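You operate a simulated robot arm through the tools that you are given. There is no shell and no other tool. Be economical: measure what you need, move in short steps, check, and stop when the job is done.

You run a simulated robot arm. Do the job below in one go: nothing can be reset, and whatever is moved stays where it is left.

Task
Switch off, swap the green lamp cap for the orange one, then switch on.
Fine: the green cap goes into the empty pocket of the rack.

The check looks at the end state, three seconds after you hand in, the way a careful person would. Anything else that was tipped, shoved, dropped, spilled or broken makes it a failure. A push-on lid holds only when it is set on centred and level and pressed home; a screw cap is set on level and turned clockwise until tight.

Robot
A 7-joint arm with a two-finger parallel gripper, fixed in place. Base frame: the origin is at the foot of the arm, x ahead of it, y to its left, z up; the work surface is at about z = 824. Readings come in mm, rad, newtons and seconds.
With the tool pointing down near the work surface it reaches from about 300 to 700 mm from the base axis. Its first joint turns from -1.152 to 1.152 rad. Payload 1.57 kg.
Tool frame: the origin (TCP) lies between the finger pads and is the grasp point; the fingertips stand 30 mm ahead of it; z points along the fingers, y is the line along which they close. The gripper opens to 110 mm. The fingers are 24 mm wide and 12 mm thick; the gripper's body (48 by 112 mm) begins 78 mm behind the TCP.
Orientation is that of the tool frame in the base frame, as [roll, pitch, yaw] about the fixed x, y, z axes, in that order (R = Rz(yaw) Ry(pitch) Rx(roll)). With the fingers straight down and closing along the base's y, the tool's x points along the base's -x, its y along +y and its z along -z.

Tools
- The arm moves only by the tool send_rows. Its argument "increments" is a list of rows, each a list of 3 entries, a list of its own where there are three numbers: the shift along the tool's x, y, z in units of 20 mm (1.0 is 20 mm), then the turn, a rotation vector about the tool's x, y, z in units of 4 degrees (1.0 is 4 degrees), then the opening, from 0 (shut) to 1 (fully open). In form: [[[dx, dy, dz], [wx, wy, wz], jaw], ...]. A call has 1 to 10 rows; each row shifts and turns the commanded pose from where the row before left it, along the tool's axes as they then stand. A call with a number of a shift or a turn outside -1 to 1 is refused whole. Each row takes 0.2 s and may step no farther than 50 mm and 0.15 rad from the row before; otherwise, or with a gripper value out of range, the whole call is refused. Where a pose cannot be reached the arm comes as near as it can. A force on the tool above 50 N (or 10 N above the force at the start of the call, whichever is more), or a blocked arm, ends the call early, and 0.2 s more pass. Each finger travels about 108 mm/s and halts on what it meets, pressing with about 33 N; the grip force reading is that of the motor and also rises with nothing between the fingers. The clock runs only during rows and for 0.2 s after the last one: add rows that do not move to give the fingers time. It gives the time, the measured TCP pose, the force on the tool (base axes), the opening and the grip force at its end, in the units of the frame above (readings bear some noise).
- Cameras (640 x 400 px; columns grow to the right, rows downward): "scene" is fixed at [172.6, -405, 1394.2]; the picture's right is [0.67, -0.75, 0.00], its down [-0.50, -0.45, -0.74] and it looks along [0.55, 0.49, -0.67] (base axes); focal length 315 px, centre (320, 200). "wrist" rides on the gripper at [70, 16, -141] in the tool frame; the picture's right is [-0.23, 0.97, 0.00], its down [-0.86, -0.20, -0.48] and it looks along [-0.47, -0.11, 0.88] (tool axes); focal length 222 px, centre (320, 200). There is no depth. A picture from a camera that has moved, and an enlarged one, comes with that camera's place and axes in the base frame and with its lens.
- capture(camera): a new picture of that camera. No time passes.
- inspect(camera, box): a new picture of the part [left, top, right, bottom] of that camera's present view, enlarged. No time passes.
- hand_in(): hands the job in; it is judged then, once.

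Go step by step. Nothing tells you positions but the pictures and the camera data: compare them with the known pose of the tool, close in by small moves and look again before you grip or let go. The budget is 120 turns and 68 pictures, counting those below and the enlarged ones. Unless the task says otherwise, let go and move clear before handing in, and close with one line.

The tools are called after "Request:" as a command line: name --argument value ..., lists and objects as JSON in quotes. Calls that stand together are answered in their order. send_rows: Moves the arm, as the interface text tells. Its arguments: {"type":"object","properties":{"increments":{"type":"array"}},"required":["increments"]} The other tools are called the same way: capture (camera) takes a picture; inspect (camera, box) takes an enlarged picture of a part of a camera's view; hand_in () hands the job in.

At the start:

```text
time: 0.0
eef_pos: [312.0, -185.0, 1140.6]
tcp_rot: [3.142, 0.001, 3.141]
force: [-0.5, -0.5, 0.6]
width: 109.9
grip_force: 0.1
```

scene: 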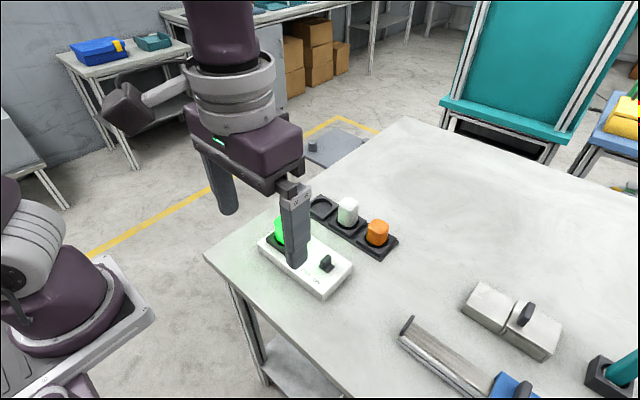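
wrist: 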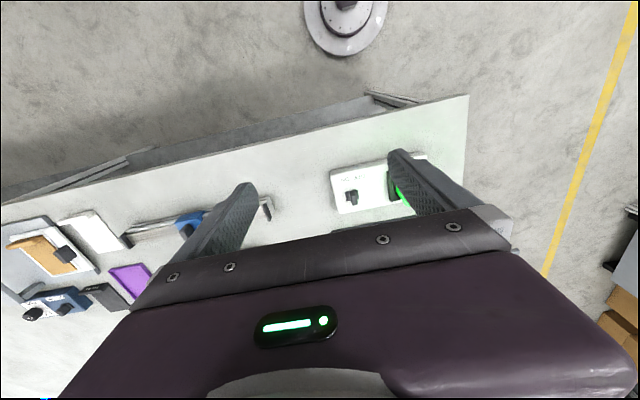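

I see a white box with a lit green cap and a switch, and a three-pocket rack with an empty pocket, a white cap and an orange cap. I'll look closer first.

Request:
inspect --camera "scene" --box '[240, 170, 420, 310]'

Request:
inspect --camera "wrist" --box '[300, 120, 480, 240]'

```text
2.86 times, centred on (330, 240) of scene
camera zoom: at [172.6, -405.0, 1394.2], right [0.67, -0.75, 0.0], down [-0.5, -0.45, -0.74], along [0.55, 0.49, -0.67], focal length 900 px, centre (291, 86)
```

zoom: 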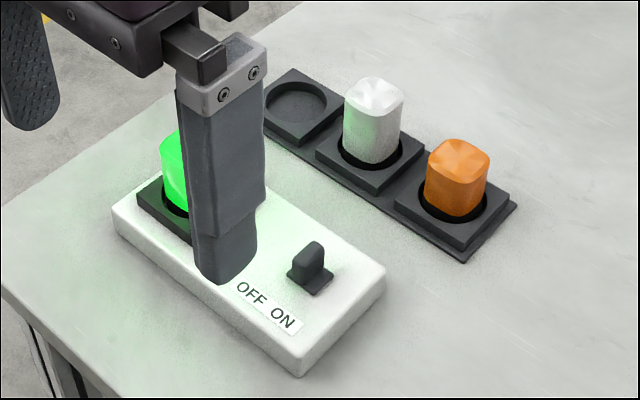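

```text
3.33 times, centred on (390, 180) of wrist
camera zoom: at [243.5, -169.9, 1281.1], right [0.23, 0.97, 0.0], down [0.86, -0.2, 0.48], along [0.47, -0.11, -0.88], focal length 740 px, centre (87, 267)
```

zoom: 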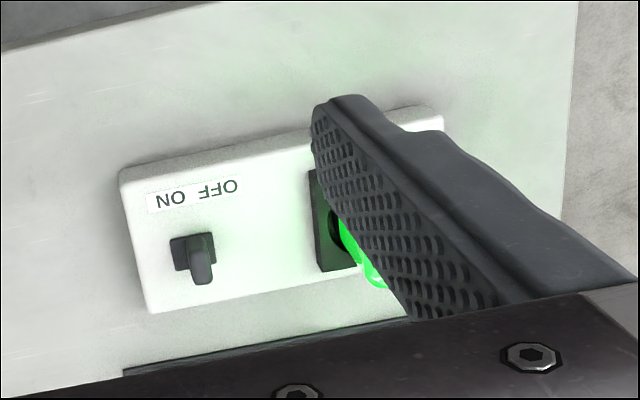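

The box spans about x 417–509, y −197 to −2, with its top near z 860. The switch is near (470, −158), and the rack runs along y at x≈608. I'll move over for a closer look.

Request:
send_rows --increments '[[[-0.5, 0.9, 1], [0, 0, 0], 1], [[-0.5, 0.9, 1], [0, 0, 0], 1], [[-0.5, 0.9, 1], [0, 0, 0], 1], [[-0.5, 0.9, 1], [0, 0, 0], 1], [[0, 0, 1], [0, 0, 0], 1], [[0, 0, 0], [0, 0, 0], 1]]'

Request:
capture --camera "wrist"

Request:
inspect --camera "scene" --box '[240, 170, 420, 310]'

```text
time: 1.4
eef_pos: [352.4, -114.5, 1039.1]
tcp_rot: [3.141, 0.001, -3.141]
force: [-0.7, -0.2, 0.9]
width: 109.9
grip_force: 0.0
```

```text
63 pictures are left
camera wrist: at [283.0, -99.0, 1180.9], right [0.23, 0.97, 0.0], down [0.86, -0.2, 0.48], along [0.47, -0.11, -0.88], focal length 222 px, centre (320, 200)
```

wrist: 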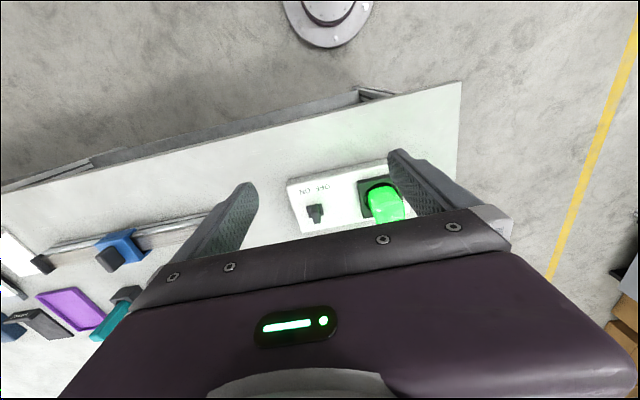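

```text
2.86 times, centred on (330, 240) of scene
camera zoom: at [172.6, -405.0, 1394.2], right [0.67, -0.75, 0.0], down [-0.5, -0.45, -0.74], along [0.55, 0.49, -0.67], focal length 900 px, centre (291, 86)
```

zoom: 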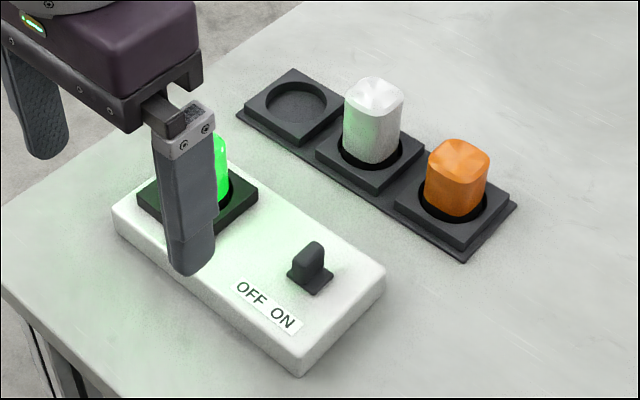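

Request:
inspect --camera "wrist" --box '[280, 150, 420, 240]'

Request:
inspect --camera "scene" --box '[300, 240, 350, 280]'

Request:
inspect --camera "scene" --box '[300, 185, 405, 260]'

```text
4.44 times, centred on (350, 195) of wrist
camera zoom: at [283.0, -99.0, 1180.9], right [0.23, 0.97, 0.0], down [0.86, -0.2, 0.48], along [0.47, -0.11, -0.88], focal length 987 px, centre (187, 222)
```

zoom: 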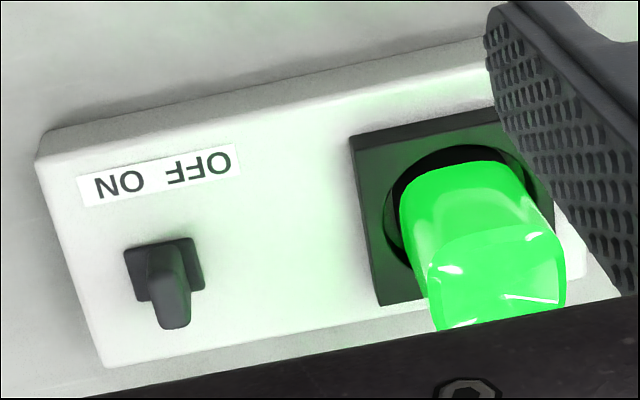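

```text
10.00 times, centred on (325, 260) of scene
camera zoom: at [172.6, -405.0, 1394.2], right [0.67, -0.75, 0.0], down [-0.5, -0.45, -0.74], along [0.55, 0.49, -0.67], focal length 3151 px, centre (270, -400)
```

zoom: 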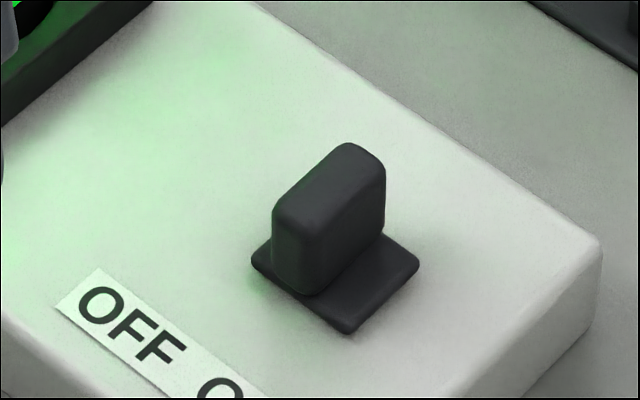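

```text
5.33 times, centred on (352, 222) of scene
camera zoom: at [172.6, -405.0, 1394.2], right [0.67, -0.75, 0.0], down [-0.5, -0.45, -0.74], along [0.55, 0.49, -0.67], focal length 1681 px, centre (147, 80)
```

zoom: 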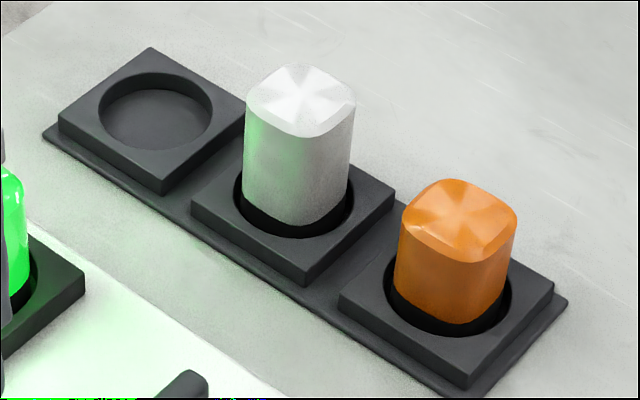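

The box top is near z 847 and the lever near (477, −154). I can't tell yet how the lever moves, so I'll take the camera closer.

Request:
send_rows --increments '[[[-0.3, -0.2, 1], [0, 0, 0], 1], [[-0.3, -0.2, 1], [0, 0, 0], 1], [[-0.3, -0.2, 1], [0, 0, 0], 1], [[-0.3, -0.2, 1], [0, 0, 0], 1], [[-0.3, -0.2, 1], [0, 0, 0], 1], [[0, 0, 0.9], [0, 0, 0], 1], [[0, 0, 0], [0, 0, 0], 1]]'

Request:
inspect --camera "wrist" --box '[240, 130, 440, 255]'

Request:
inspect --camera "scene" --box '[240, 170, 420, 310]'

```text
time: 3.0
eef_pos: [382.4, -133.7, 921.3]
tcp_rot: [-3.139, -0.001, 3.14]
force: [1.0, 0.4, -0.1]
width: 110.1
grip_force: 0.1
```

```text
3.20 times, centred on (340, 192) of wrist
camera zoom: at [312.9, -118.4, 1062.2], right [0.23, 0.97, 0.0], down [0.86, -0.2, 0.48], along [0.47, -0.11, -0.88], focal length 711 px, centre (256, 224)
```

zoom: 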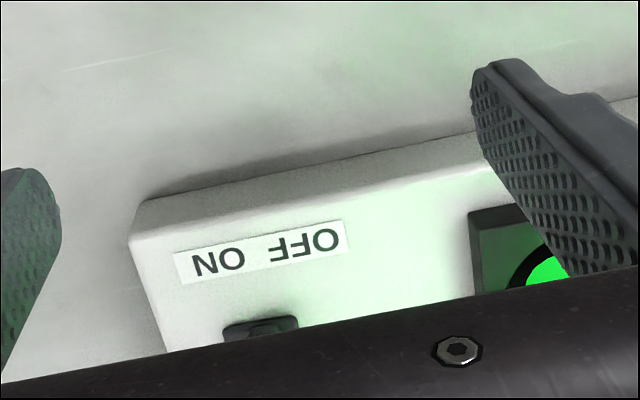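

```text
2.86 times, centred on (330, 240) of scene
camera zoom: at [172.6, -405.0, 1394.2], right [0.67, -0.75, 0.0], down [-0.5, -0.45, -0.74], along [0.55, 0.49, -0.67], focal length 900 px, centre (291, 86)
```

zoom: 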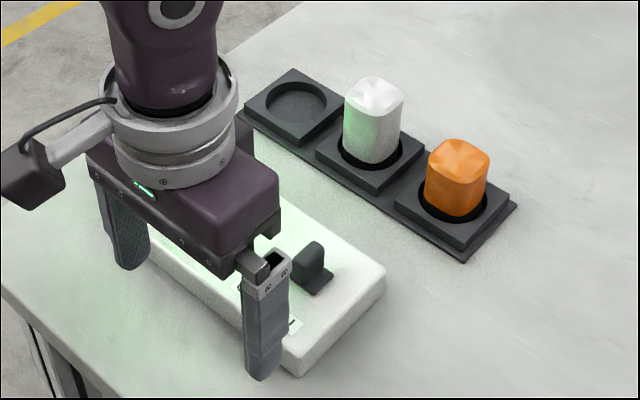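

The gripper body hides the lever from here, so I'll move forward above it with the fingers on either side.

Request:
send_rows --increments '[[[-0.8, -0.25, 0], [0, 0, 0], 1], [[-0.8, -0.25, 0], [0, 0, 0], 1], [[-0.8, -0.25, 0], [0, 0, 0], 1], [[-0.4, 0, 0], [0, 0, 0], 1], [[0, 0, 0], [0, 0, 0], 1]]'

Request:
inspect --camera "wrist" --box '[240, 130, 440, 255]'

```text
time: 4.2
eef_pos: [438.3, -148.7, 922.0]
tcp_rot: [3.141, -0.001, 3.141]
force: [-1.1, -0.3, 0.7]
width: 110.0
grip_force: 0.1
```

```text
3.20 times, centred on (340, 192) of wrist
camera zoom: at [369.3, -133.2, 1063.1], right [0.23, 0.97, 0.0], down [0.86, -0.2, 0.48], along [0.47, -0.11, -0.88], focal length 711 px, centre (256, 224)
```

zoom: 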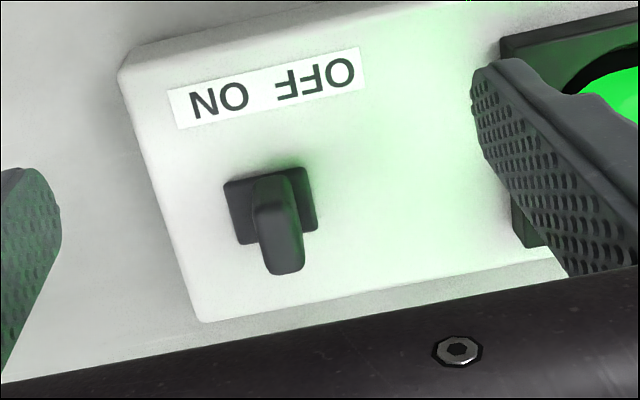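

Request:
inspect --camera "wrist" --box '[300, 170, 350, 222]'

Request:
inspect --camera "scene" --box '[290, 220, 360, 290]'

```text
7.69 times, centred on (325, 196) of wrist
camera zoom: at [369.3, -133.2, 1063.1], right [0.23, 0.97, 0.0], down [0.86, -0.2, 0.48], along [0.47, -0.11, -0.88], focal length 1709 px, centre (282, 231)
```

zoom: 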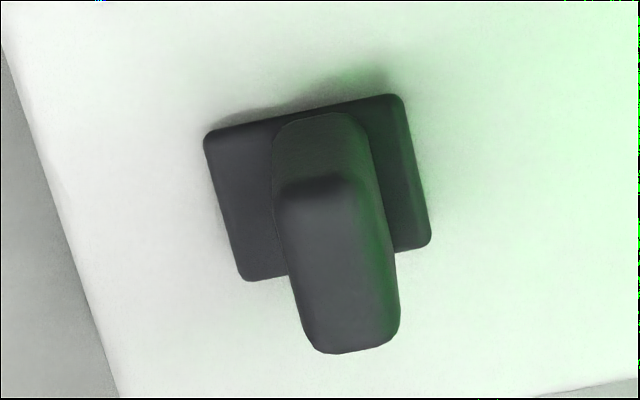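

```text
5.71 times, centred on (325, 255) of scene
camera zoom: at [172.6, -405.0, 1394.2], right [0.67, -0.75, 0.0], down [-0.5, -0.45, -0.74], along [0.55, 0.49, -0.67], focal length 1801 px, centre (291, -114)
```

zoom: 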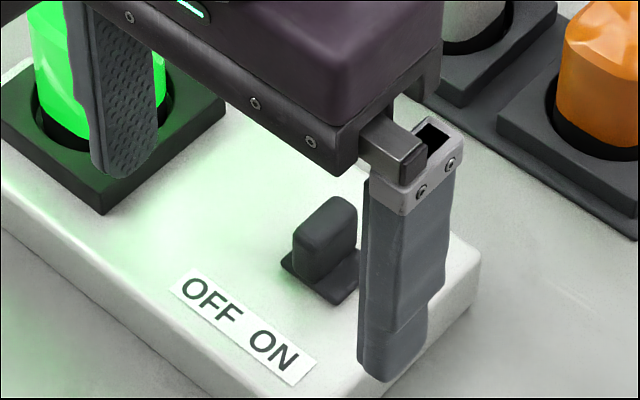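

The lever is a paddle, about 12 mm thick in y. I'll straddle it with the fingers partly closed and test it with small pushes, first toward OFF (+y).

Request:
send_rows --increments '[[[0, 0, 0], [0, 0, 0], 0.36], [[0, 0, 0], [0, 0, 0], 0.36], [[-1, -0.05, 0], [0, 0, 0], 0.36], [[-1, -0.05, 0], [0, 0, 0], 0.36], [[0, 0, 0.5], [0, 0, 0], 0.36], [[0, 0, 0.5], [0, 0, 0], 0.36], [[0, 0, 0.4], [0, 0, 0], 0.36], [[0, 0, 0.4], [0, 0, 0], 0.36], [[0, 0, 0], [0, 0, 0], 0.36]]'

Request:
inspect --camera "scene" --box '[250, 200, 400, 310]'

```text
time: 6.2
eef_pos: [478.7, -151.1, 886.4]
tcp_rot: [3.141, -0.001, 3.14]
force: [0.1, -0.7, -0.1]
width: 39.6
grip_force: 0.1
```

```text
3.64 times, centred on (325, 255) of scene
camera zoom: at [172.6, -405.0, 1394.2], right [0.67, -0.75, 0.0], down [-0.5, -0.45, -0.74], along [0.55, 0.49, -0.67], focal length 1146 px, centre (302, 0)
```

zoom: 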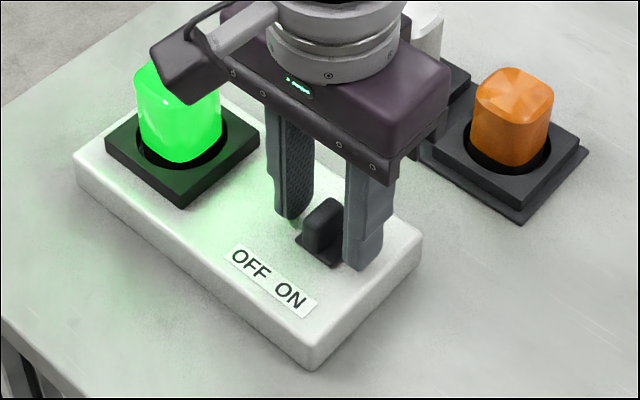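

Request:
send_rows --increments '[[[0, 0.2, 0], [0, 0, 0], 0.36], [[0, 0.2, 0], [0, 0, 0], 0.36], [[0, 0.2, 0], [0, 0, 0], 0.36], [[0, 0.15, 0], [0, 0, 0], 0.36], [[0, 0, 0], [0, 0, 0], 0.36]]'

Request:
inspect --camera "scene" --box '[250, 200, 400, 310]'

```text
time: 7.4
eef_pos: [480.0, -136.2, 886.3]
tcp_rot: [3.141, 0.0, -3.14]
force: [0.5, -0.9, -0.1]
width: 40.4
grip_force: 0.2
```

```text
3.64 times, centred on (325, 255) of scene
camera zoom: at [172.6, -405.0, 1394.2], right [0.67, -0.75, 0.0], down [-0.5, -0.45, -0.74], along [0.55, 0.49, -0.67], focal length 1146 px, centre (302, 0)
```

zoom: 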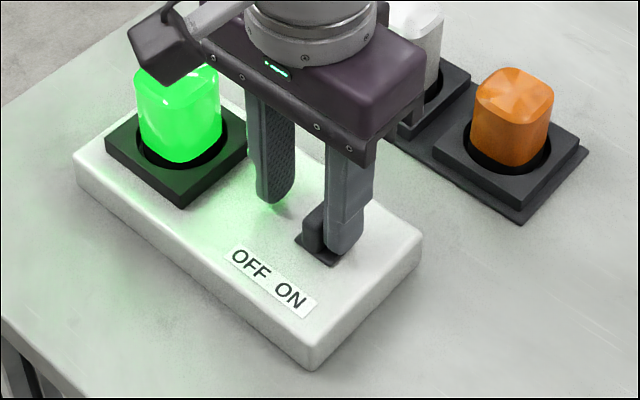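

Almost touching now. I'll keep pushing gently.

Request:
send_rows --increments '[[[0, 0.1, 0], [0, 0, 0], 0.36], [[0, 0.1, 0], [0, 0, 0], 0.36], [[0, 0.1, 0], [0, 0, 0], 0.36], [[0, 0, 0], [0, 0, 0], 0.36]]'

Request:
inspect --camera "scene" --box '[250, 200, 400, 310]'

```text
time: 8.4
eef_pos: [480.0, -129.8, 885.3]
tcp_rot: [-3.14, 0.0, 3.141]
force: [0.1, 0.3, -0.4]
width: 39.7
grip_force: 0.1
```

```text
3.64 times, centred on (325, 255) of scene
camera zoom: at [172.6, -405.0, 1394.2], right [0.67, -0.75, 0.0], down [-0.5, -0.45, -0.74], along [0.55, 0.49, -0.67], focal length 1146 px, centre (302, 0)
```

zoom: 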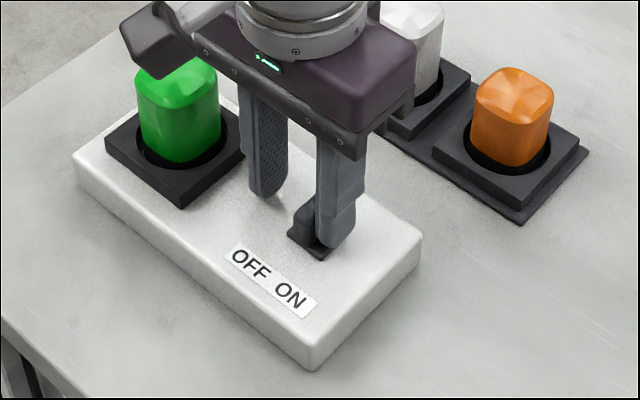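

The lamp went dark: it is a slider whose plate moves along y, and the box stayed put. I'll nudge it a little more to reach its end stop, then back off and rise.

Request:
send_rows --increments '[[[0, 0.1, 0], [0, 0, 0], 0.36], [[0, 0.1, 0], [0, 0, 0], 0.36], [[0, 0, 0], [0, 0, 0], 0.36]]'

Request:
inspect --camera "scene" --box '[250, 200, 400, 310]'

```text
time: 9.2
eef_pos: [478.9, -125.2, 885.5]
tcp_rot: [-3.141, 0.001, -3.141]
force: [0.0, -1.4, -0.2]
width: 39.8
grip_force: 0.6
```

```text
3.64 times, centred on (325, 255) of scene
camera zoom: at [172.6, -405.0, 1394.2], right [0.67, -0.75, 0.0], down [-0.5, -0.45, -0.74], along [0.55, 0.49, -0.67], focal length 1146 px, centre (302, 0)
```

zoom: 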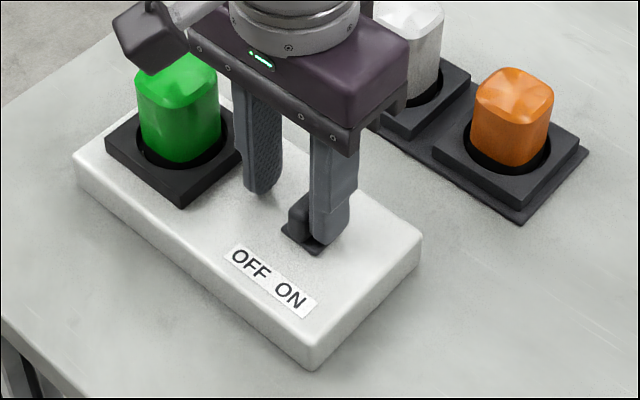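

Request:
send_rows --increments '[[[0, 0.1, 0], [0, 0, 0], 0.36], [[0, 0.1, 0], [0, 0, 0], 0.36], [[0, 0, 0], [0, 0, 0], 0.36]]'

Request:
inspect --camera "scene" --box '[250, 200, 400, 310]'

```text
time: 10.0
eef_pos: [479.2, -121.8, 888.4]
tcp_rot: [-3.14, -0.001, -3.141]
force: [0.4, 0.2, 0.0]
width: 39.9
grip_force: 0.1
```

```text
3.64 times, centred on (325, 255) of scene
camera zoom: at [172.6, -405.0, 1394.2], right [0.67, -0.75, 0.0], down [-0.5, -0.45, -0.74], along [0.55, 0.49, -0.67], focal length 1146 px, centre (302, 0)
```

zoom: 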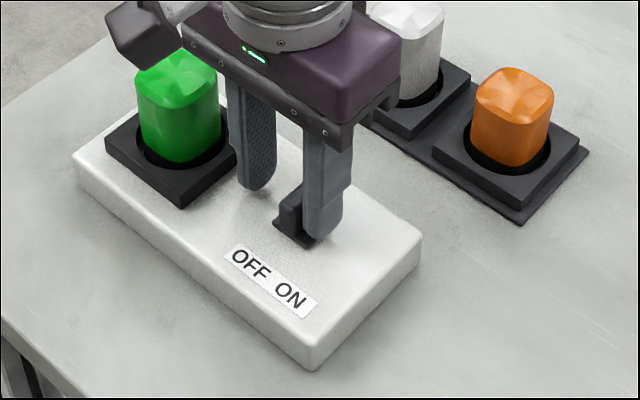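

Request:
send_rows --increments '[[[0, 0.1, 0], [0, 0, 0], 0.36], [[0, 0.1, 0], [0, 0, 0], 0.36], [[0, 0, 0], [0, 0, 0], 0.36]]'

Request:
inspect --camera "scene" --box '[250, 200, 400, 310]'

```text
time: 10.8
eef_pos: [478.3, -116.9, 886.1]
tcp_rot: [-3.14, 0.0, 3.141]
force: [1.5, -2.9, -1.3]
width: 42.6
grip_force: 1.8
```

```text
3.64 times, centred on (325, 255) of scene
camera zoom: at [172.7, -405.1, 1394.2], right [0.67, -0.75, 0.0], down [-0.5, -0.45, -0.74], along [0.55, 0.49, -0.67], focal length 1146 px, centre (302, 0)
```

zoom: 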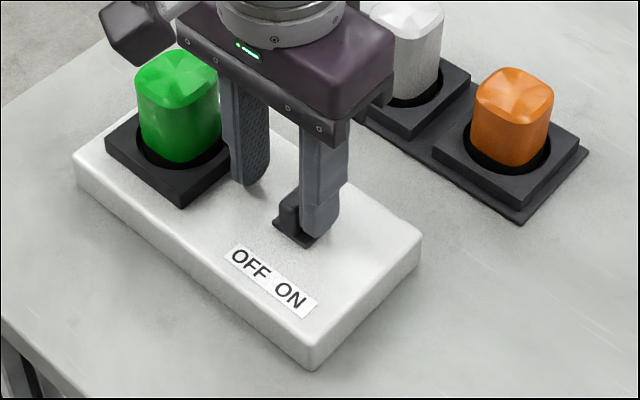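

The slider is at its stop and the box hasn't moved. I'll back off, rise and look at the green cap.

Request:
send_rows --increments '[[[0, -0.35, 0], [0, 0, 0], 0.36], [[0, 0, -1], [0, 0, 0], 0.36], [[0, 0, -1], [0, 0, 0], 0.36], [[0, 0, -1], [0, 0, 0], 0.36], [[0, 0, -1], [0, 0, 0], 0.5], [[0, 0, -1], [0, 0, 0], 1], [[0, 0, -1], [0, 0, 0], 1], [[1, 0.5, 0], [0, 0, 0], 1], [[1, 1, 0], [0, 0, 0], 1], [[1, 1, 0], [0, 0, 0], 1]]'

Request:
send_rows --increments '[[[0.7, 1, 0], [0, 0, 0], 1], [[0, 0.85, 0], [0, 0, 0], 1], [[0, 0, 0], [0, 0, 0], 1]]'

Request:
capture --camera "wrist"

Request:
inspect --camera "scene" --box '[240, 180, 400, 310]'

```text
time: 13.0
eef_pos: [419.3, -73.9, 1003.5]
tcp_rot: [3.14, 0.0, 3.14]
force: [0.1, -0.1, 0.7]
width: 110.1
grip_force: 0.1
```

```text
time: 13.8
eef_pos: [403.4, -36.6, 1003.4]
tcp_rot: [-3.141, 0.0, 3.142]
force: [-0.1, 0.4, 0.0]
width: 110.0
grip_force: 0.0
```

```text
47 pictures are left
camera wrist: at [334.9, -21.2, 1145.4], right [0.23, 0.97, 0.0], down [0.86, -0.2, 0.48], along [0.47, -0.11, -0.88], focal length 222 px, centre (320, 200)
```

wrist: 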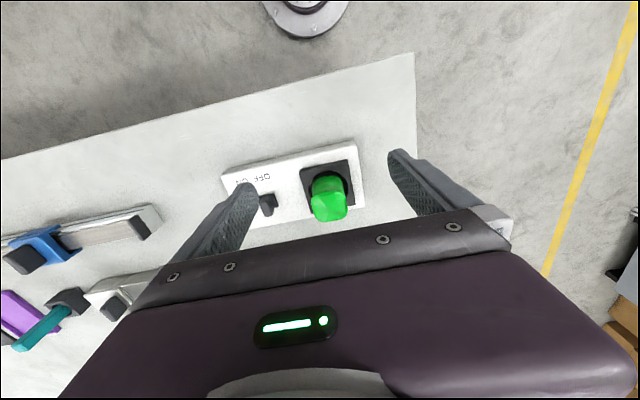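

```text
3.08 times, centred on (320, 245) of scene
camera zoom: at [172.6, -405.0, 1394.2], right [0.67, -0.75, 0.0], down [-0.5, -0.45, -0.74], along [0.55, 0.49, -0.67], focal length 970 px, centre (320, 62)
```

zoom: 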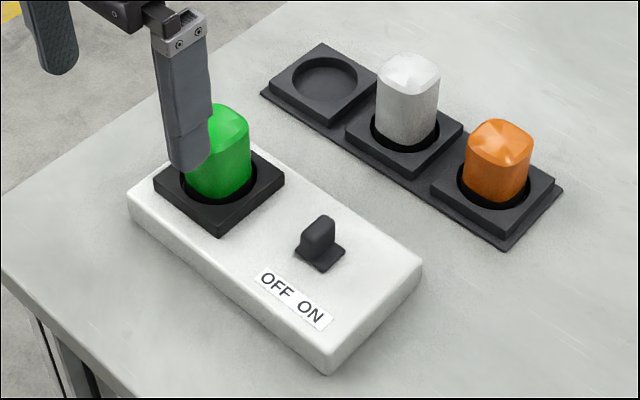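

Request:
inspect --camera "wrist" --box '[285, 145, 375, 230]'

Request:
inspect --camera "scene" --box '[360, 205, 415, 260]'

```text
4.71 times, centred on (330, 188) of wrist
camera zoom: at [334.9, -21.2, 1145.4], right [0.23, 0.97, 0.0], down [0.86, -0.2, 0.48], along [0.47, -0.11, -0.88], focal length 1045 px, centre (273, 259)
```

zoom: 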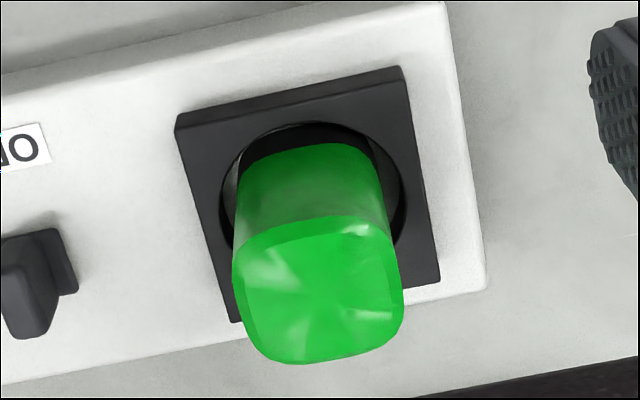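

```text
7.27 times, centred on (388, 232) of scene
camera zoom: at [172.6, -405.0, 1394.2], right [0.67, -0.75, 0.0], down [-0.5, -0.45, -0.74], along [0.55, 0.49, -0.67], focal length 2292 px, centre (-171, -36)
```

zoom: 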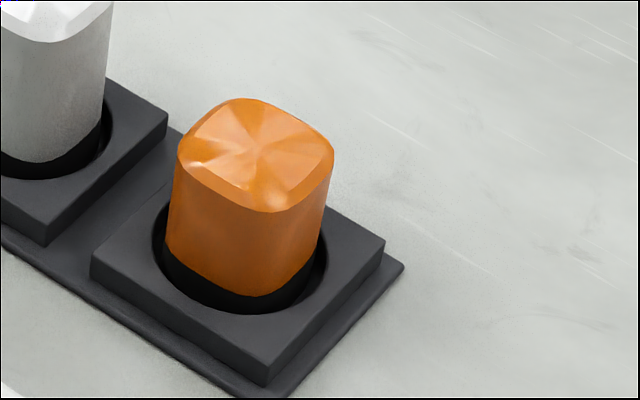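

The green cap's centre is near (470, −41), its top near z 915 and its width about 40 mm. I'll move over it and descend with the gripper open.

Request:
send_rows --increments '[[[-1, -0.22, 0], [0, 0, 0], 1], [[-1, 0, 0], [0, 0, 0], 1], [[-1, 0, 0], [0, 0, 0], 1], [[-0.33, 0, 1], [0, 0, 0], 1], [[0, 0, 1], [0, 0, 0], 1], [[0, 0, 1], [0, 0, 0], 1], [[0, 0, 1], [0, 0, 0], 1], [[0, 0, 1], [0, 0, 0], 1], [[0, 0, 0], [0, 0, 0], 1]]'

Request:
inspect --camera "scene" --box '[220, 160, 360, 270]'

Request:
capture --camera "wrist"

```text
time: 15.8
eef_pos: [470.6, -39.3, 906.6]
tcp_rot: [3.14, 0.0, 3.14]
force: [0.3, 0.6, -0.5]
width: 110.1
grip_force: 0.0
```

```text
3.64 times, centred on (290, 215) of scene
camera zoom: at [172.6, -405.0, 1394.2], right [0.67, -0.75, 0.0], down [-0.5, -0.45, -0.74], along [0.55, 0.49, -0.67], focal length 1146 px, centre (429, 146)
```

zoom: 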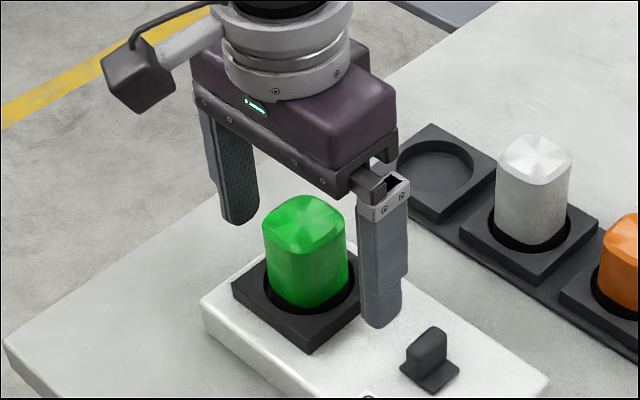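

```text
42 pictures are left
camera wrist: at [401.5, -25.4, 1047.5], right [0.23, 0.97, 0.0], down [0.86, -0.2, 0.48], along [0.47, -0.11, -0.88], focal length 222 px, centre (320, 200)
```

wrist: 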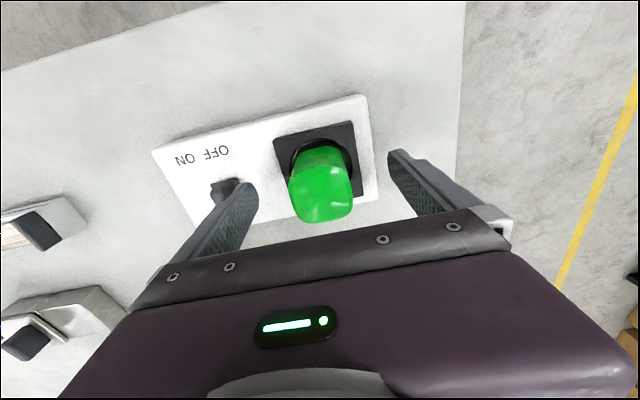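

The cap is at about (473, −40.5) with its top near z 907. I'll go down to TCP z ≈ 895 and close.

Request:
send_rows --increments '[[[-0.1, -0.05, 0.55], [0, 0, 0], 1], [[0, 0, 0], [0, 0, 0], 0.6], [[0, 0, 0], [0, 0, 0], 0.45], [[0, 0, 0], [0, 0, 0], 0.3], [[0, 0, 0], [0, 0, 0], 0.3], [[0, 0, 0], [0, 0, 0], 0.2], [[0, 0, 0], [0, 0, 0], 0.2]]'

Request:
inspect --camera "scene" --box '[220, 160, 360, 270]'

```text
time: 17.4
eef_pos: [473.5, -42.6, 895.6]
tcp_rot: [-3.141, 0.0, -3.142]
force: [-0.3, 1.4, 0.3]
width: 47.8
grip_force: 33.3
```

```text
3.64 times, centred on (290, 215) of scene
camera zoom: at [172.6, -405.0, 1394.2], right [0.67, -0.75, 0.0], down [-0.5, -0.45, -0.74], along [0.55, 0.49, -0.67], focal length 1146 px, centre (429, 146)
```

zoom: 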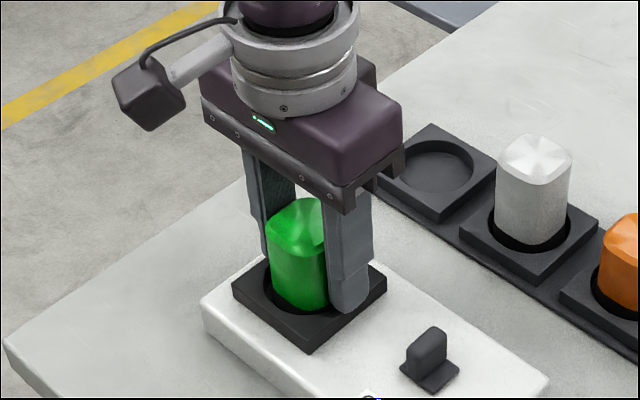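

It is gripped, with a width of 47.8 mm. I'll try a gentle upward pull to see whether it is push-on or threaded.

Request:
send_rows --increments '[[[0, 0, -0.1], [0, 0, 0], 0.2], [[0, 0, -0.1], [0, 0, 0], 0.2], [[0, 0, 0], [0, 0, 0], 0.2]]'

Request:
inspect --camera "scene" --box '[220, 160, 360, 270]'

```text
time: 18.2
eef_pos: [473.1, -43.7, 899.9]
tcp_rot: [3.142, 0.0, -3.14]
force: [0.3, 0.2, -0.1]
width: 47.7
grip_force: 33.7
```

```text
3.64 times, centred on (290, 215) of scene
camera zoom: at [172.6, -405.0, 1394.2], right [0.67, -0.75, 0.0], down [-0.5, -0.45, -0.74], along [0.55, 0.49, -0.67], focal length 1146 px, centre (429, 146)
```

zoom: 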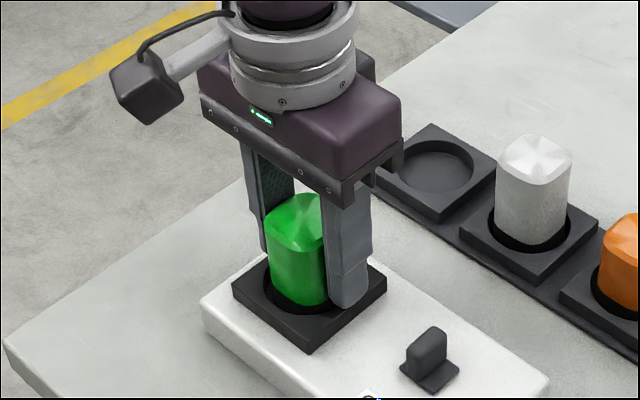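

It comes off freely, so the caps are push-on. I'll lift it and carry it toward the empty pocket near (613, −15).

Request:
send_rows --increments '[[[0, 0, -0.5], [0, 0, 0], 0.2], [[0, 0, -1], [0, 0, 0], 0.2], [[0, 0, -1], [0, 0, 0], 0.2], [[0, 0, -1], [0, 0, 0], 0.2], [[0, 0, -1], [0, 0, 0], 0.2], [[-1, 0.2, 0], [0, 0, 0], 0.2], [[-1, 0.2, 0], [0, 0, 0], 0.2], [[-1, 0.2, 0], [0, 0, 0], 0.2], [[-1, 0.2, 0], [0, 0, 0], 0.2], [[0, 0, 0], [0, 0, 0], 0.2]]'

Request:
capture --camera "wrist"

Request:
inspect --camera "scene" --box '[240, 140, 420, 280]'

```text
time: 20.4
eef_pos: [553.0, -27.6, 988.6]
tcp_rot: [3.141, 0.0, 3.141]
force: [1.0, -0.8, -0.9]
width: 47.6
grip_force: 32.9
```

```text
39 pictures are left
camera wrist: at [484.2, -11.6, 1130.5], right [0.23, 0.97, 0.0], down [0.86, -0.2, 0.48], along [0.47, -0.11, -0.88], focal length 222 px, centre (320, 200)
```

wrist: 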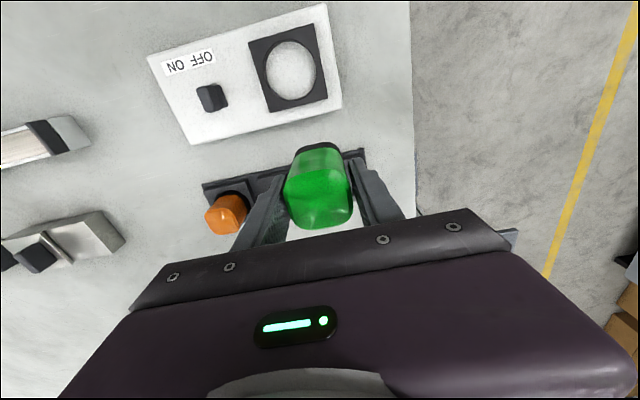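

```text
2.86 times, centred on (330, 210) of scene
camera zoom: at [172.6, -405.0, 1394.2], right [0.67, -0.75, 0.0], down [-0.5, -0.45, -0.74], along [0.55, 0.49, -0.67], focal length 900 px, centre (291, 171)
```

zoom: 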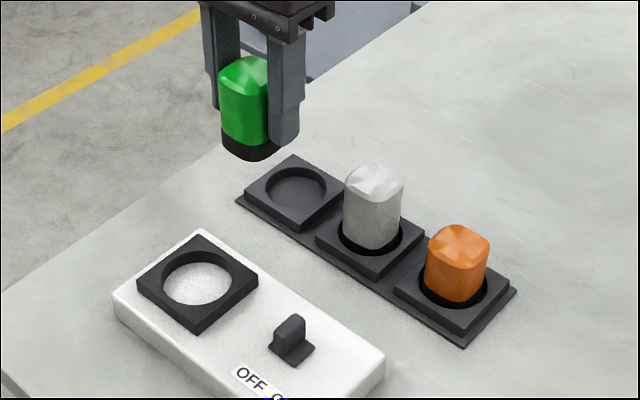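

The caps have a round black collar and sit in round rings. I'll move above the pocket and look again.

Request:
send_rows --increments '[[[-1, 0.2, 0], [0, 0, 0], 0.2], [[-1, 0.2, 0], [0, 0, 0], 0.2], [[-0.9, 0.2, 0], [0, 0, 0], 0.2], [[0, 0, 0], [0, 0, 0], 0.2]]'

Request:
capture --camera "wrist"

Request:
inspect --camera "scene" --box '[270, 120, 370, 240]'

```text
time: 21.4
eef_pos: [612.4, -13.7, 989.1]
tcp_rot: [3.14, 0.001, -3.14]
force: [-0.8, -0.2, 0.1]
width: 47.7
grip_force: 33.0
```

```text
37 pictures are left
camera wrist: at [543.2, 2.0, 1130.4], right [0.23, 0.97, 0.0], down [0.86, -0.2, 0.48], along [0.47, -0.11, -0.88], focal length 222 px, centre (320, 200)
```

wrist: 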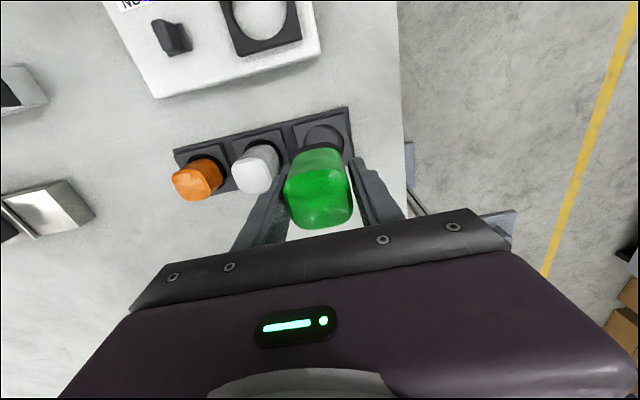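

```text
3.33 times, centred on (320, 180) of scene
camera zoom: at [172.6, -405.0, 1394.2], right [0.67, -0.75, 0.0], down [-0.5, -0.45, -0.74], along [0.55, 0.49, -0.67], focal length 1050 px, centre (320, 267)
```

zoom: 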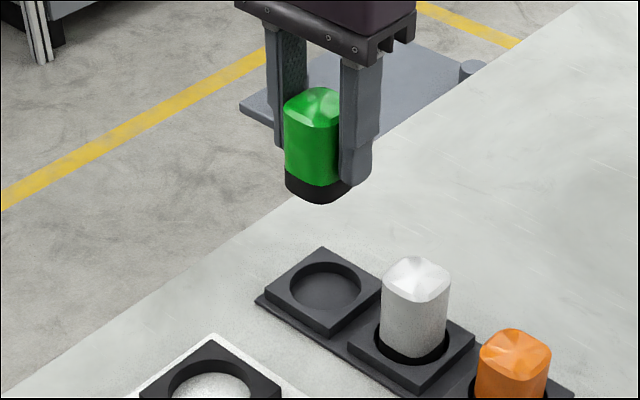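

The pocket seems to be near (615, −17), but my two estimates disagree by a few mm. I'll lower the cap to just above the ring and compare.

Request:
send_rows --increments '[[[-0.1, -0.1, 1], [0, 0, 0], 0.2], [[0, 0, 1], [0, 0, 0], 0.2], [[0, 0, 1], [0, 0, 0], 0.2], [[0, 0, 1], [0, 0, 0], 0.2], [[0, 0, 0], [0, 0, 0], 0.2]]'

Request:
inspect --camera "scene" --box '[290, 165, 370, 230]'

Request:
inspect --camera "wrist" --box '[240, 90, 400, 220]'

```text
time: 22.6
eef_pos: [613.7, -16.0, 908.7]
tcp_rot: [3.141, 0.0, 3.141]
force: [0.2, -0.3, -1.1]
width: 47.7
grip_force: 32.5
```

```text
6.15 times, centred on (330, 198) of scene
camera zoom: at [172.6, -405.0, 1394.2], right [0.67, -0.75, 0.0], down [-0.5, -0.45, -0.74], along [0.55, 0.49, -0.67], focal length 1939 px, centre (258, 215)
```

zoom: 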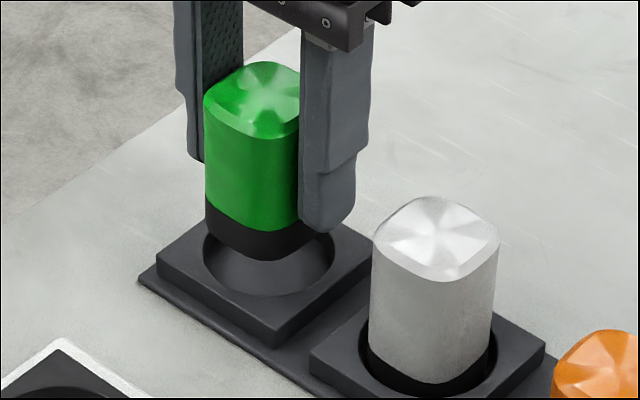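

```text
3.08 times, centred on (320, 155) of wrist
camera zoom: at [544.5, -0.7, 1049.5], right [0.23, 0.97, 0.0], down [0.86, -0.2, 0.48], along [0.47, -0.11, -0.88], focal length 684 px, centre (320, 338)
```

zoom: 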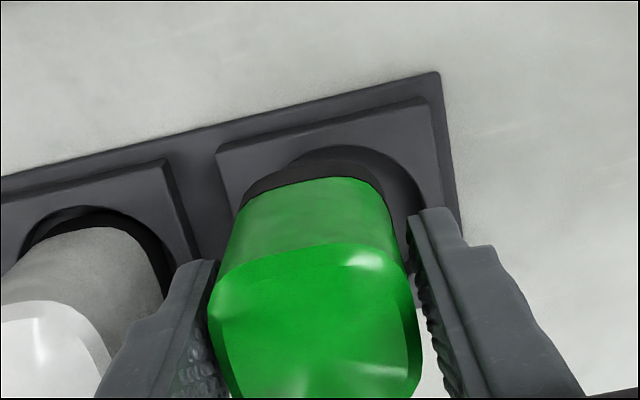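

From both views the cap needs about +5 mm in x and +3 mm in y. I'll shift, lower slightly and check again.

Request:
send_rows --increments '[[[-0.25, 0.14, 0.3], [0, 0, 0], 0.2], [[0, 0, 0.25], [0, 0, 0], 0.2], [[0, 0, 0], [0, 0, 0], 0.2]]'

Request:
inspect --camera "scene" --box '[290, 165, 370, 230]'

Request:
inspect --camera "wrist" --box '[260, 100, 380, 190]'

```text
time: 23.4
eef_pos: [617.1, -13.4, 896.6]
tcp_rot: [-3.141, 0.0, 3.141]
force: [-0.9, -0.4, -0.9]
width: 47.8
grip_force: 33.5
```

```text
6.15 times, centred on (330, 198) of scene
camera zoom: at [172.6, -405.0, 1394.2], right [0.67, -0.75, 0.0], down [-0.5, -0.45, -0.74], along [0.55, 0.49, -0.67], focal length 1939 px, centre (258, 215)
```

zoom: 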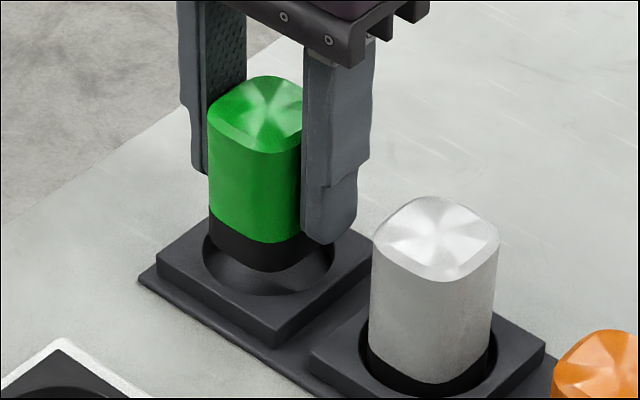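

```text
4.44 times, centred on (320, 145) of wrist
camera zoom: at [549.5, 2.0, 1038.2], right [0.23, 0.97, 0.0], down [0.86, -0.2, 0.48], along [0.47, -0.11, -0.88], focal length 987 px, centre (320, 444)
```

zoom: 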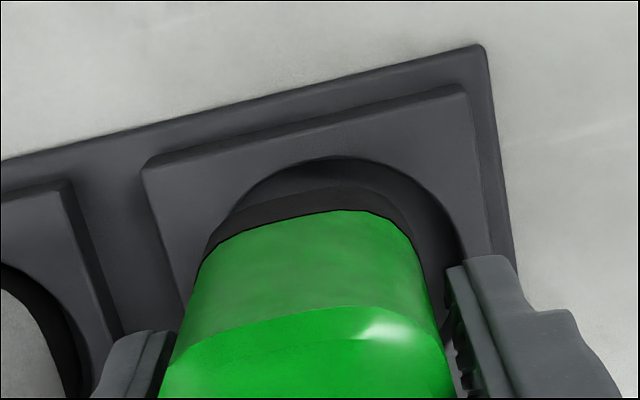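

The cap and pocket now agree in both views to within about 1 mm. I'll lower it slowly.

Request:
send_rows --increments '[[[0, 0, 0.15], [0, 0, 0], 0.2], [[0, 0, 0.15], [0, 0, 0], 0.2], [[0, 0, 0.15], [0, 0, 0], 0.2], [[0, 0, 0.1], [0, 0, 0], 0.2], [[0, 0, 0.1], [0, 0, 0], 0.2], [[0, 0, 0], [0, 0, 0], 0.2]]'

Request:
inspect --camera "scene" --box '[290, 165, 370, 230]'

```text
time: 24.8
eef_pos: [618.0, -14.3, 883.5]
tcp_rot: [-3.141, 0.0, 3.141]
force: [0.2, -0.3, 0.1]
width: 47.8
grip_force: 33.4
```

```text
6.15 times, centred on (330, 198) of scene
camera zoom: at [172.6, -405.0, 1394.2], right [0.67, -0.75, 0.0], down [-0.5, -0.45, -0.74], along [0.55, 0.49, -0.67], focal length 1939 px, centre (258, 215)
```

zoom: 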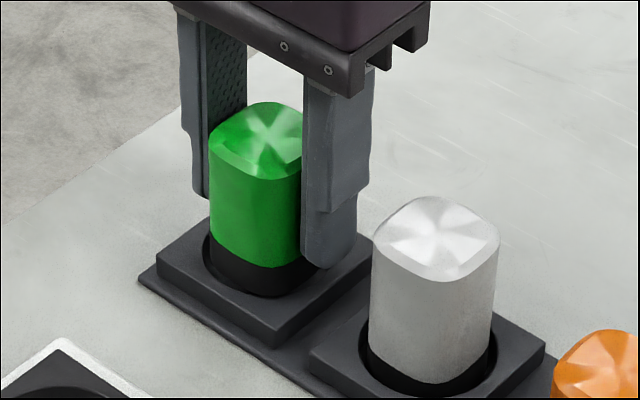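

Request:
send_rows --increments '[[[0, 0, 0.1], [0, 0, 0], 0.2], [[0, 0, 0.1], [0, 0, 0], 0.2], [[0, 0, 0.1], [0, 0, 0], 0.2], [[0, 0, 0], [0, 0, 0], 0.2]]'

Request:
inspect --camera "scene" --box '[290, 165, 370, 230]'

```text
time: 25.8
eef_pos: [617.9, -14.8, 879.0]
tcp_rot: [3.141, 0.002, 3.141]
force: [1.5, 2.2, 18.3]
width: 47.9
grip_force: 33.1
```

```text
6.15 times, centred on (330, 198) of scene
camera zoom: at [172.2, -404.9, 1394.3], right [0.67, -0.75, 0.0], down [-0.5, -0.45, -0.74], along [0.55, 0.49, -0.67], focal length 1939 px, centre (258, 215)
```

zoom: 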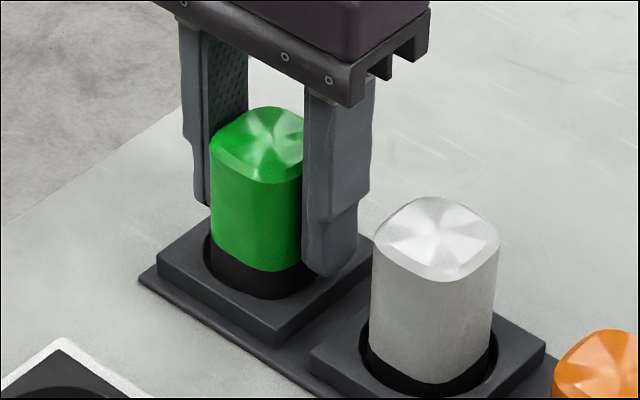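

It is resting on the pocket floor with 18 N upward. I'll ease off a little, open modestly and check.

Request:
send_rows --increments '[[[0, 0, -0.05], [0, 0, 0], 0.2], [[0, 0, 0], [0, 0, 0], 0.45], [[0, 0, 0], [0, 0, 0], 0.58], [[0, 0, 0], [0, 0, 0], 0.58], [[0, 0, -0.5], [0, 0, 0], 0.58], [[0, 0, -1], [0, 0, 0], 0.58], [[0, 0, -1], [0, 0, 0], 0.58], [[0, 0, -1], [0, 0, 0], 0.58], [[0, 0, -1], [0, 0, 0], 0.58], [[0, 0, -1], [0, 0, 0], 0.58]]'

Request:
inspect --camera "scene" --box '[290, 150, 410, 260]'

Request:
capture --camera "wrist"

```text
time: 28.0
eef_pos: [618.3, -13.6, 990.4]
tcp_rot: [-3.142, -0.001, -3.141]
force: [0.9, -0.5, -0.3]
width: 63.9
grip_force: 0.1
```

```text
3.64 times, centred on (350, 205) of scene
camera zoom: at [172.6, -405.0, 1394.2], right [0.67, -0.75, 0.0], down [-0.5, -0.45, -0.74], along [0.55, 0.49, -0.67], focal length 1146 px, centre (211, 182)
```

zoom: 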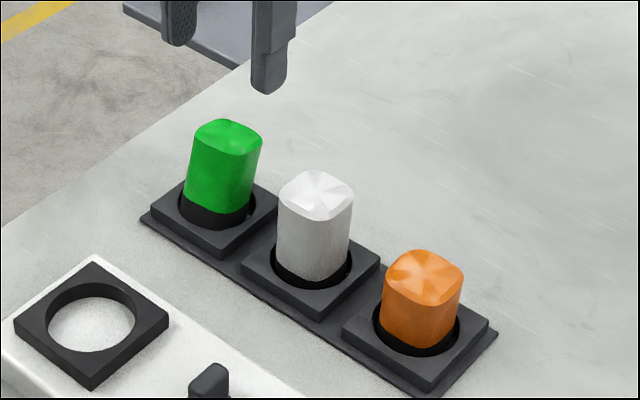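

```text
28 pictures are left
camera wrist: at [549.9, 0.3, 1131.2], right [0.23, 0.97, 0.0], down [0.86, -0.2, 0.48], along [0.47, -0.11, -0.88], focal length 222 px, centre (320, 200)
```

wrist: 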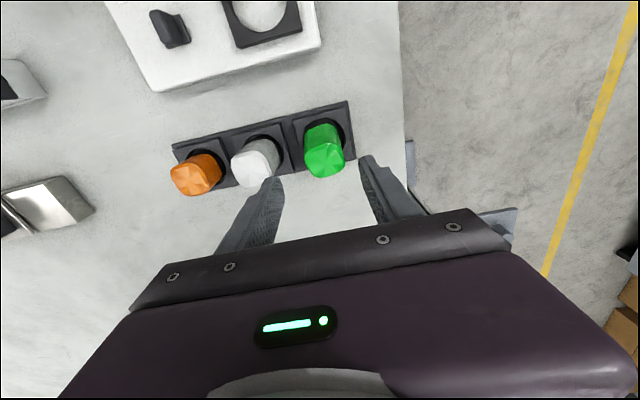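

The green cap is leaning, so part of its collar is caught on the rim. I'll look closely.

Request:
inspect --camera "wrist" --box '[280, 95, 370, 185]'

Request:
inspect --camera "scene" --box '[325, 175, 375, 225]'

```text
4.44 times, centred on (325, 140) of wrist
camera zoom: at [549.9, 0.3, 1131.2], right [0.23, 0.97, 0.0], down [0.86, -0.2, 0.48], along [0.47, -0.11, -0.88], focal length 987 px, centre (298, 467)
```

zoom: 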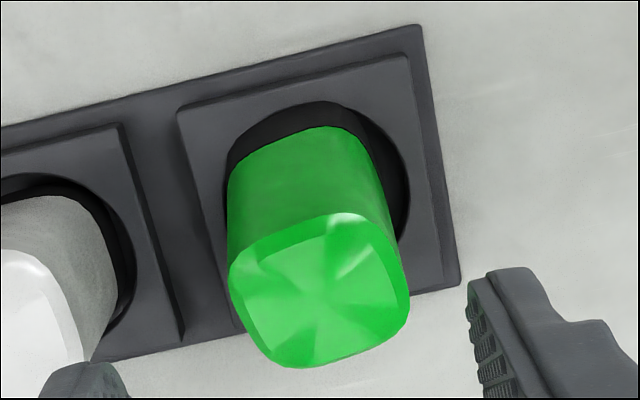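

```text
8.00 times, centred on (350, 200) of scene
camera zoom: at [172.6, -405.0, 1394.2], right [0.67, -0.75, 0.0], down [-0.5, -0.45, -0.74], along [0.55, 0.49, -0.67], focal length 2521 px, centre (80, 200)
```

zoom: 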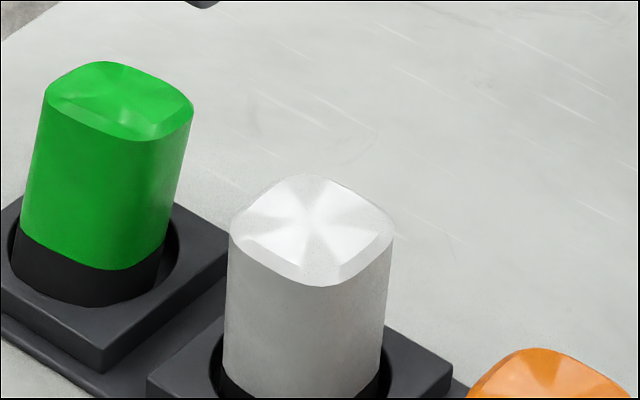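

The cap leans toward +x, with the −x side of its collar on the rim. I'll tilt the gripper about 11° to match the cap, grip it, bring it level and re-seat it a few mm further +x/+y. First I'll align above it.

Request:
send_rows --increments '[[[-0.8, 0, 0], [0, 0, 0], 0.62], [[-0.72, 0, 0], [0, 0, 0], 0.62], [[0, 0, 0], [0, 0.9, 0], 0.62], [[0, 0, 0], [0, 0.9, 0], 0.62], [[0, 0, 0], [0, 0.95, 0], 0.62], [[0, 0, 1], [0, 0, 0], 0.62], [[0, 0, 1], [0, 0, 0], 0.62], [[0, 0, 0], [0, 0, 0], 0.62]]'

Request:
inspect --camera "scene" --box '[290, 130, 400, 230]'

Request:
capture --camera "wrist"

```text
time: 29.8
eef_pos: [640.0, -15.2, 950.8]
tcp_rot: [-3.141, -0.191, 3.141]
force: [-0.1, 0.6, -0.6]
width: 68.2
grip_force: 0.1
out of reach, approached as far as the arm can: row 5
```

```text
4.00 times, centred on (345, 180) of scene
camera zoom: at [172.6, -405.0, 1394.2], right [0.67, -0.75, 0.0], down [-0.5, -0.45, -0.74], along [0.55, 0.49, -0.67], focal length 1260 px, centre (220, 280)
```

zoom: 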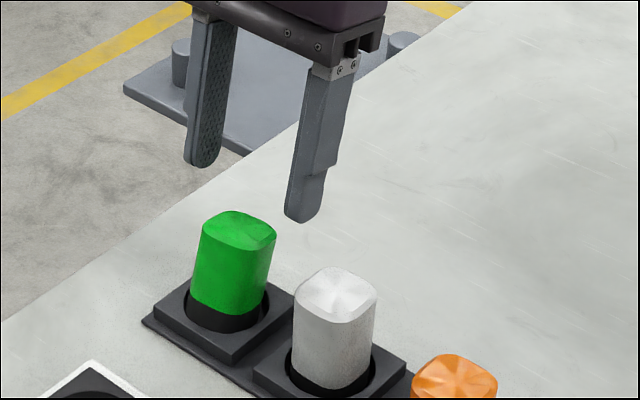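

```text
24 pictures are left
camera wrist: at [599.5, 0.9, 1102.7], right [0.22, 0.97, -0.04], down [0.93, -0.2, 0.31], along [0.29, -0.11, -0.95], focal length 222 px, centre (320, 200)
```

wrist: 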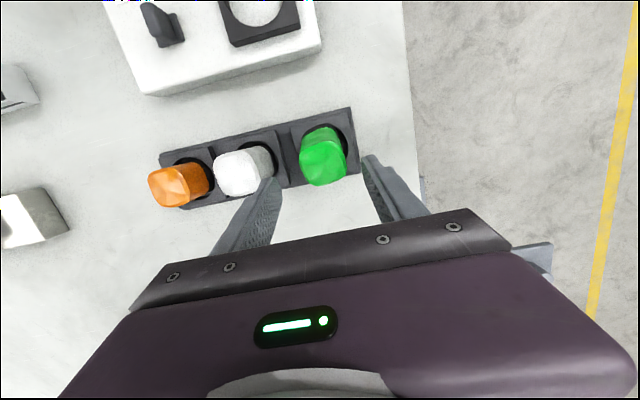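

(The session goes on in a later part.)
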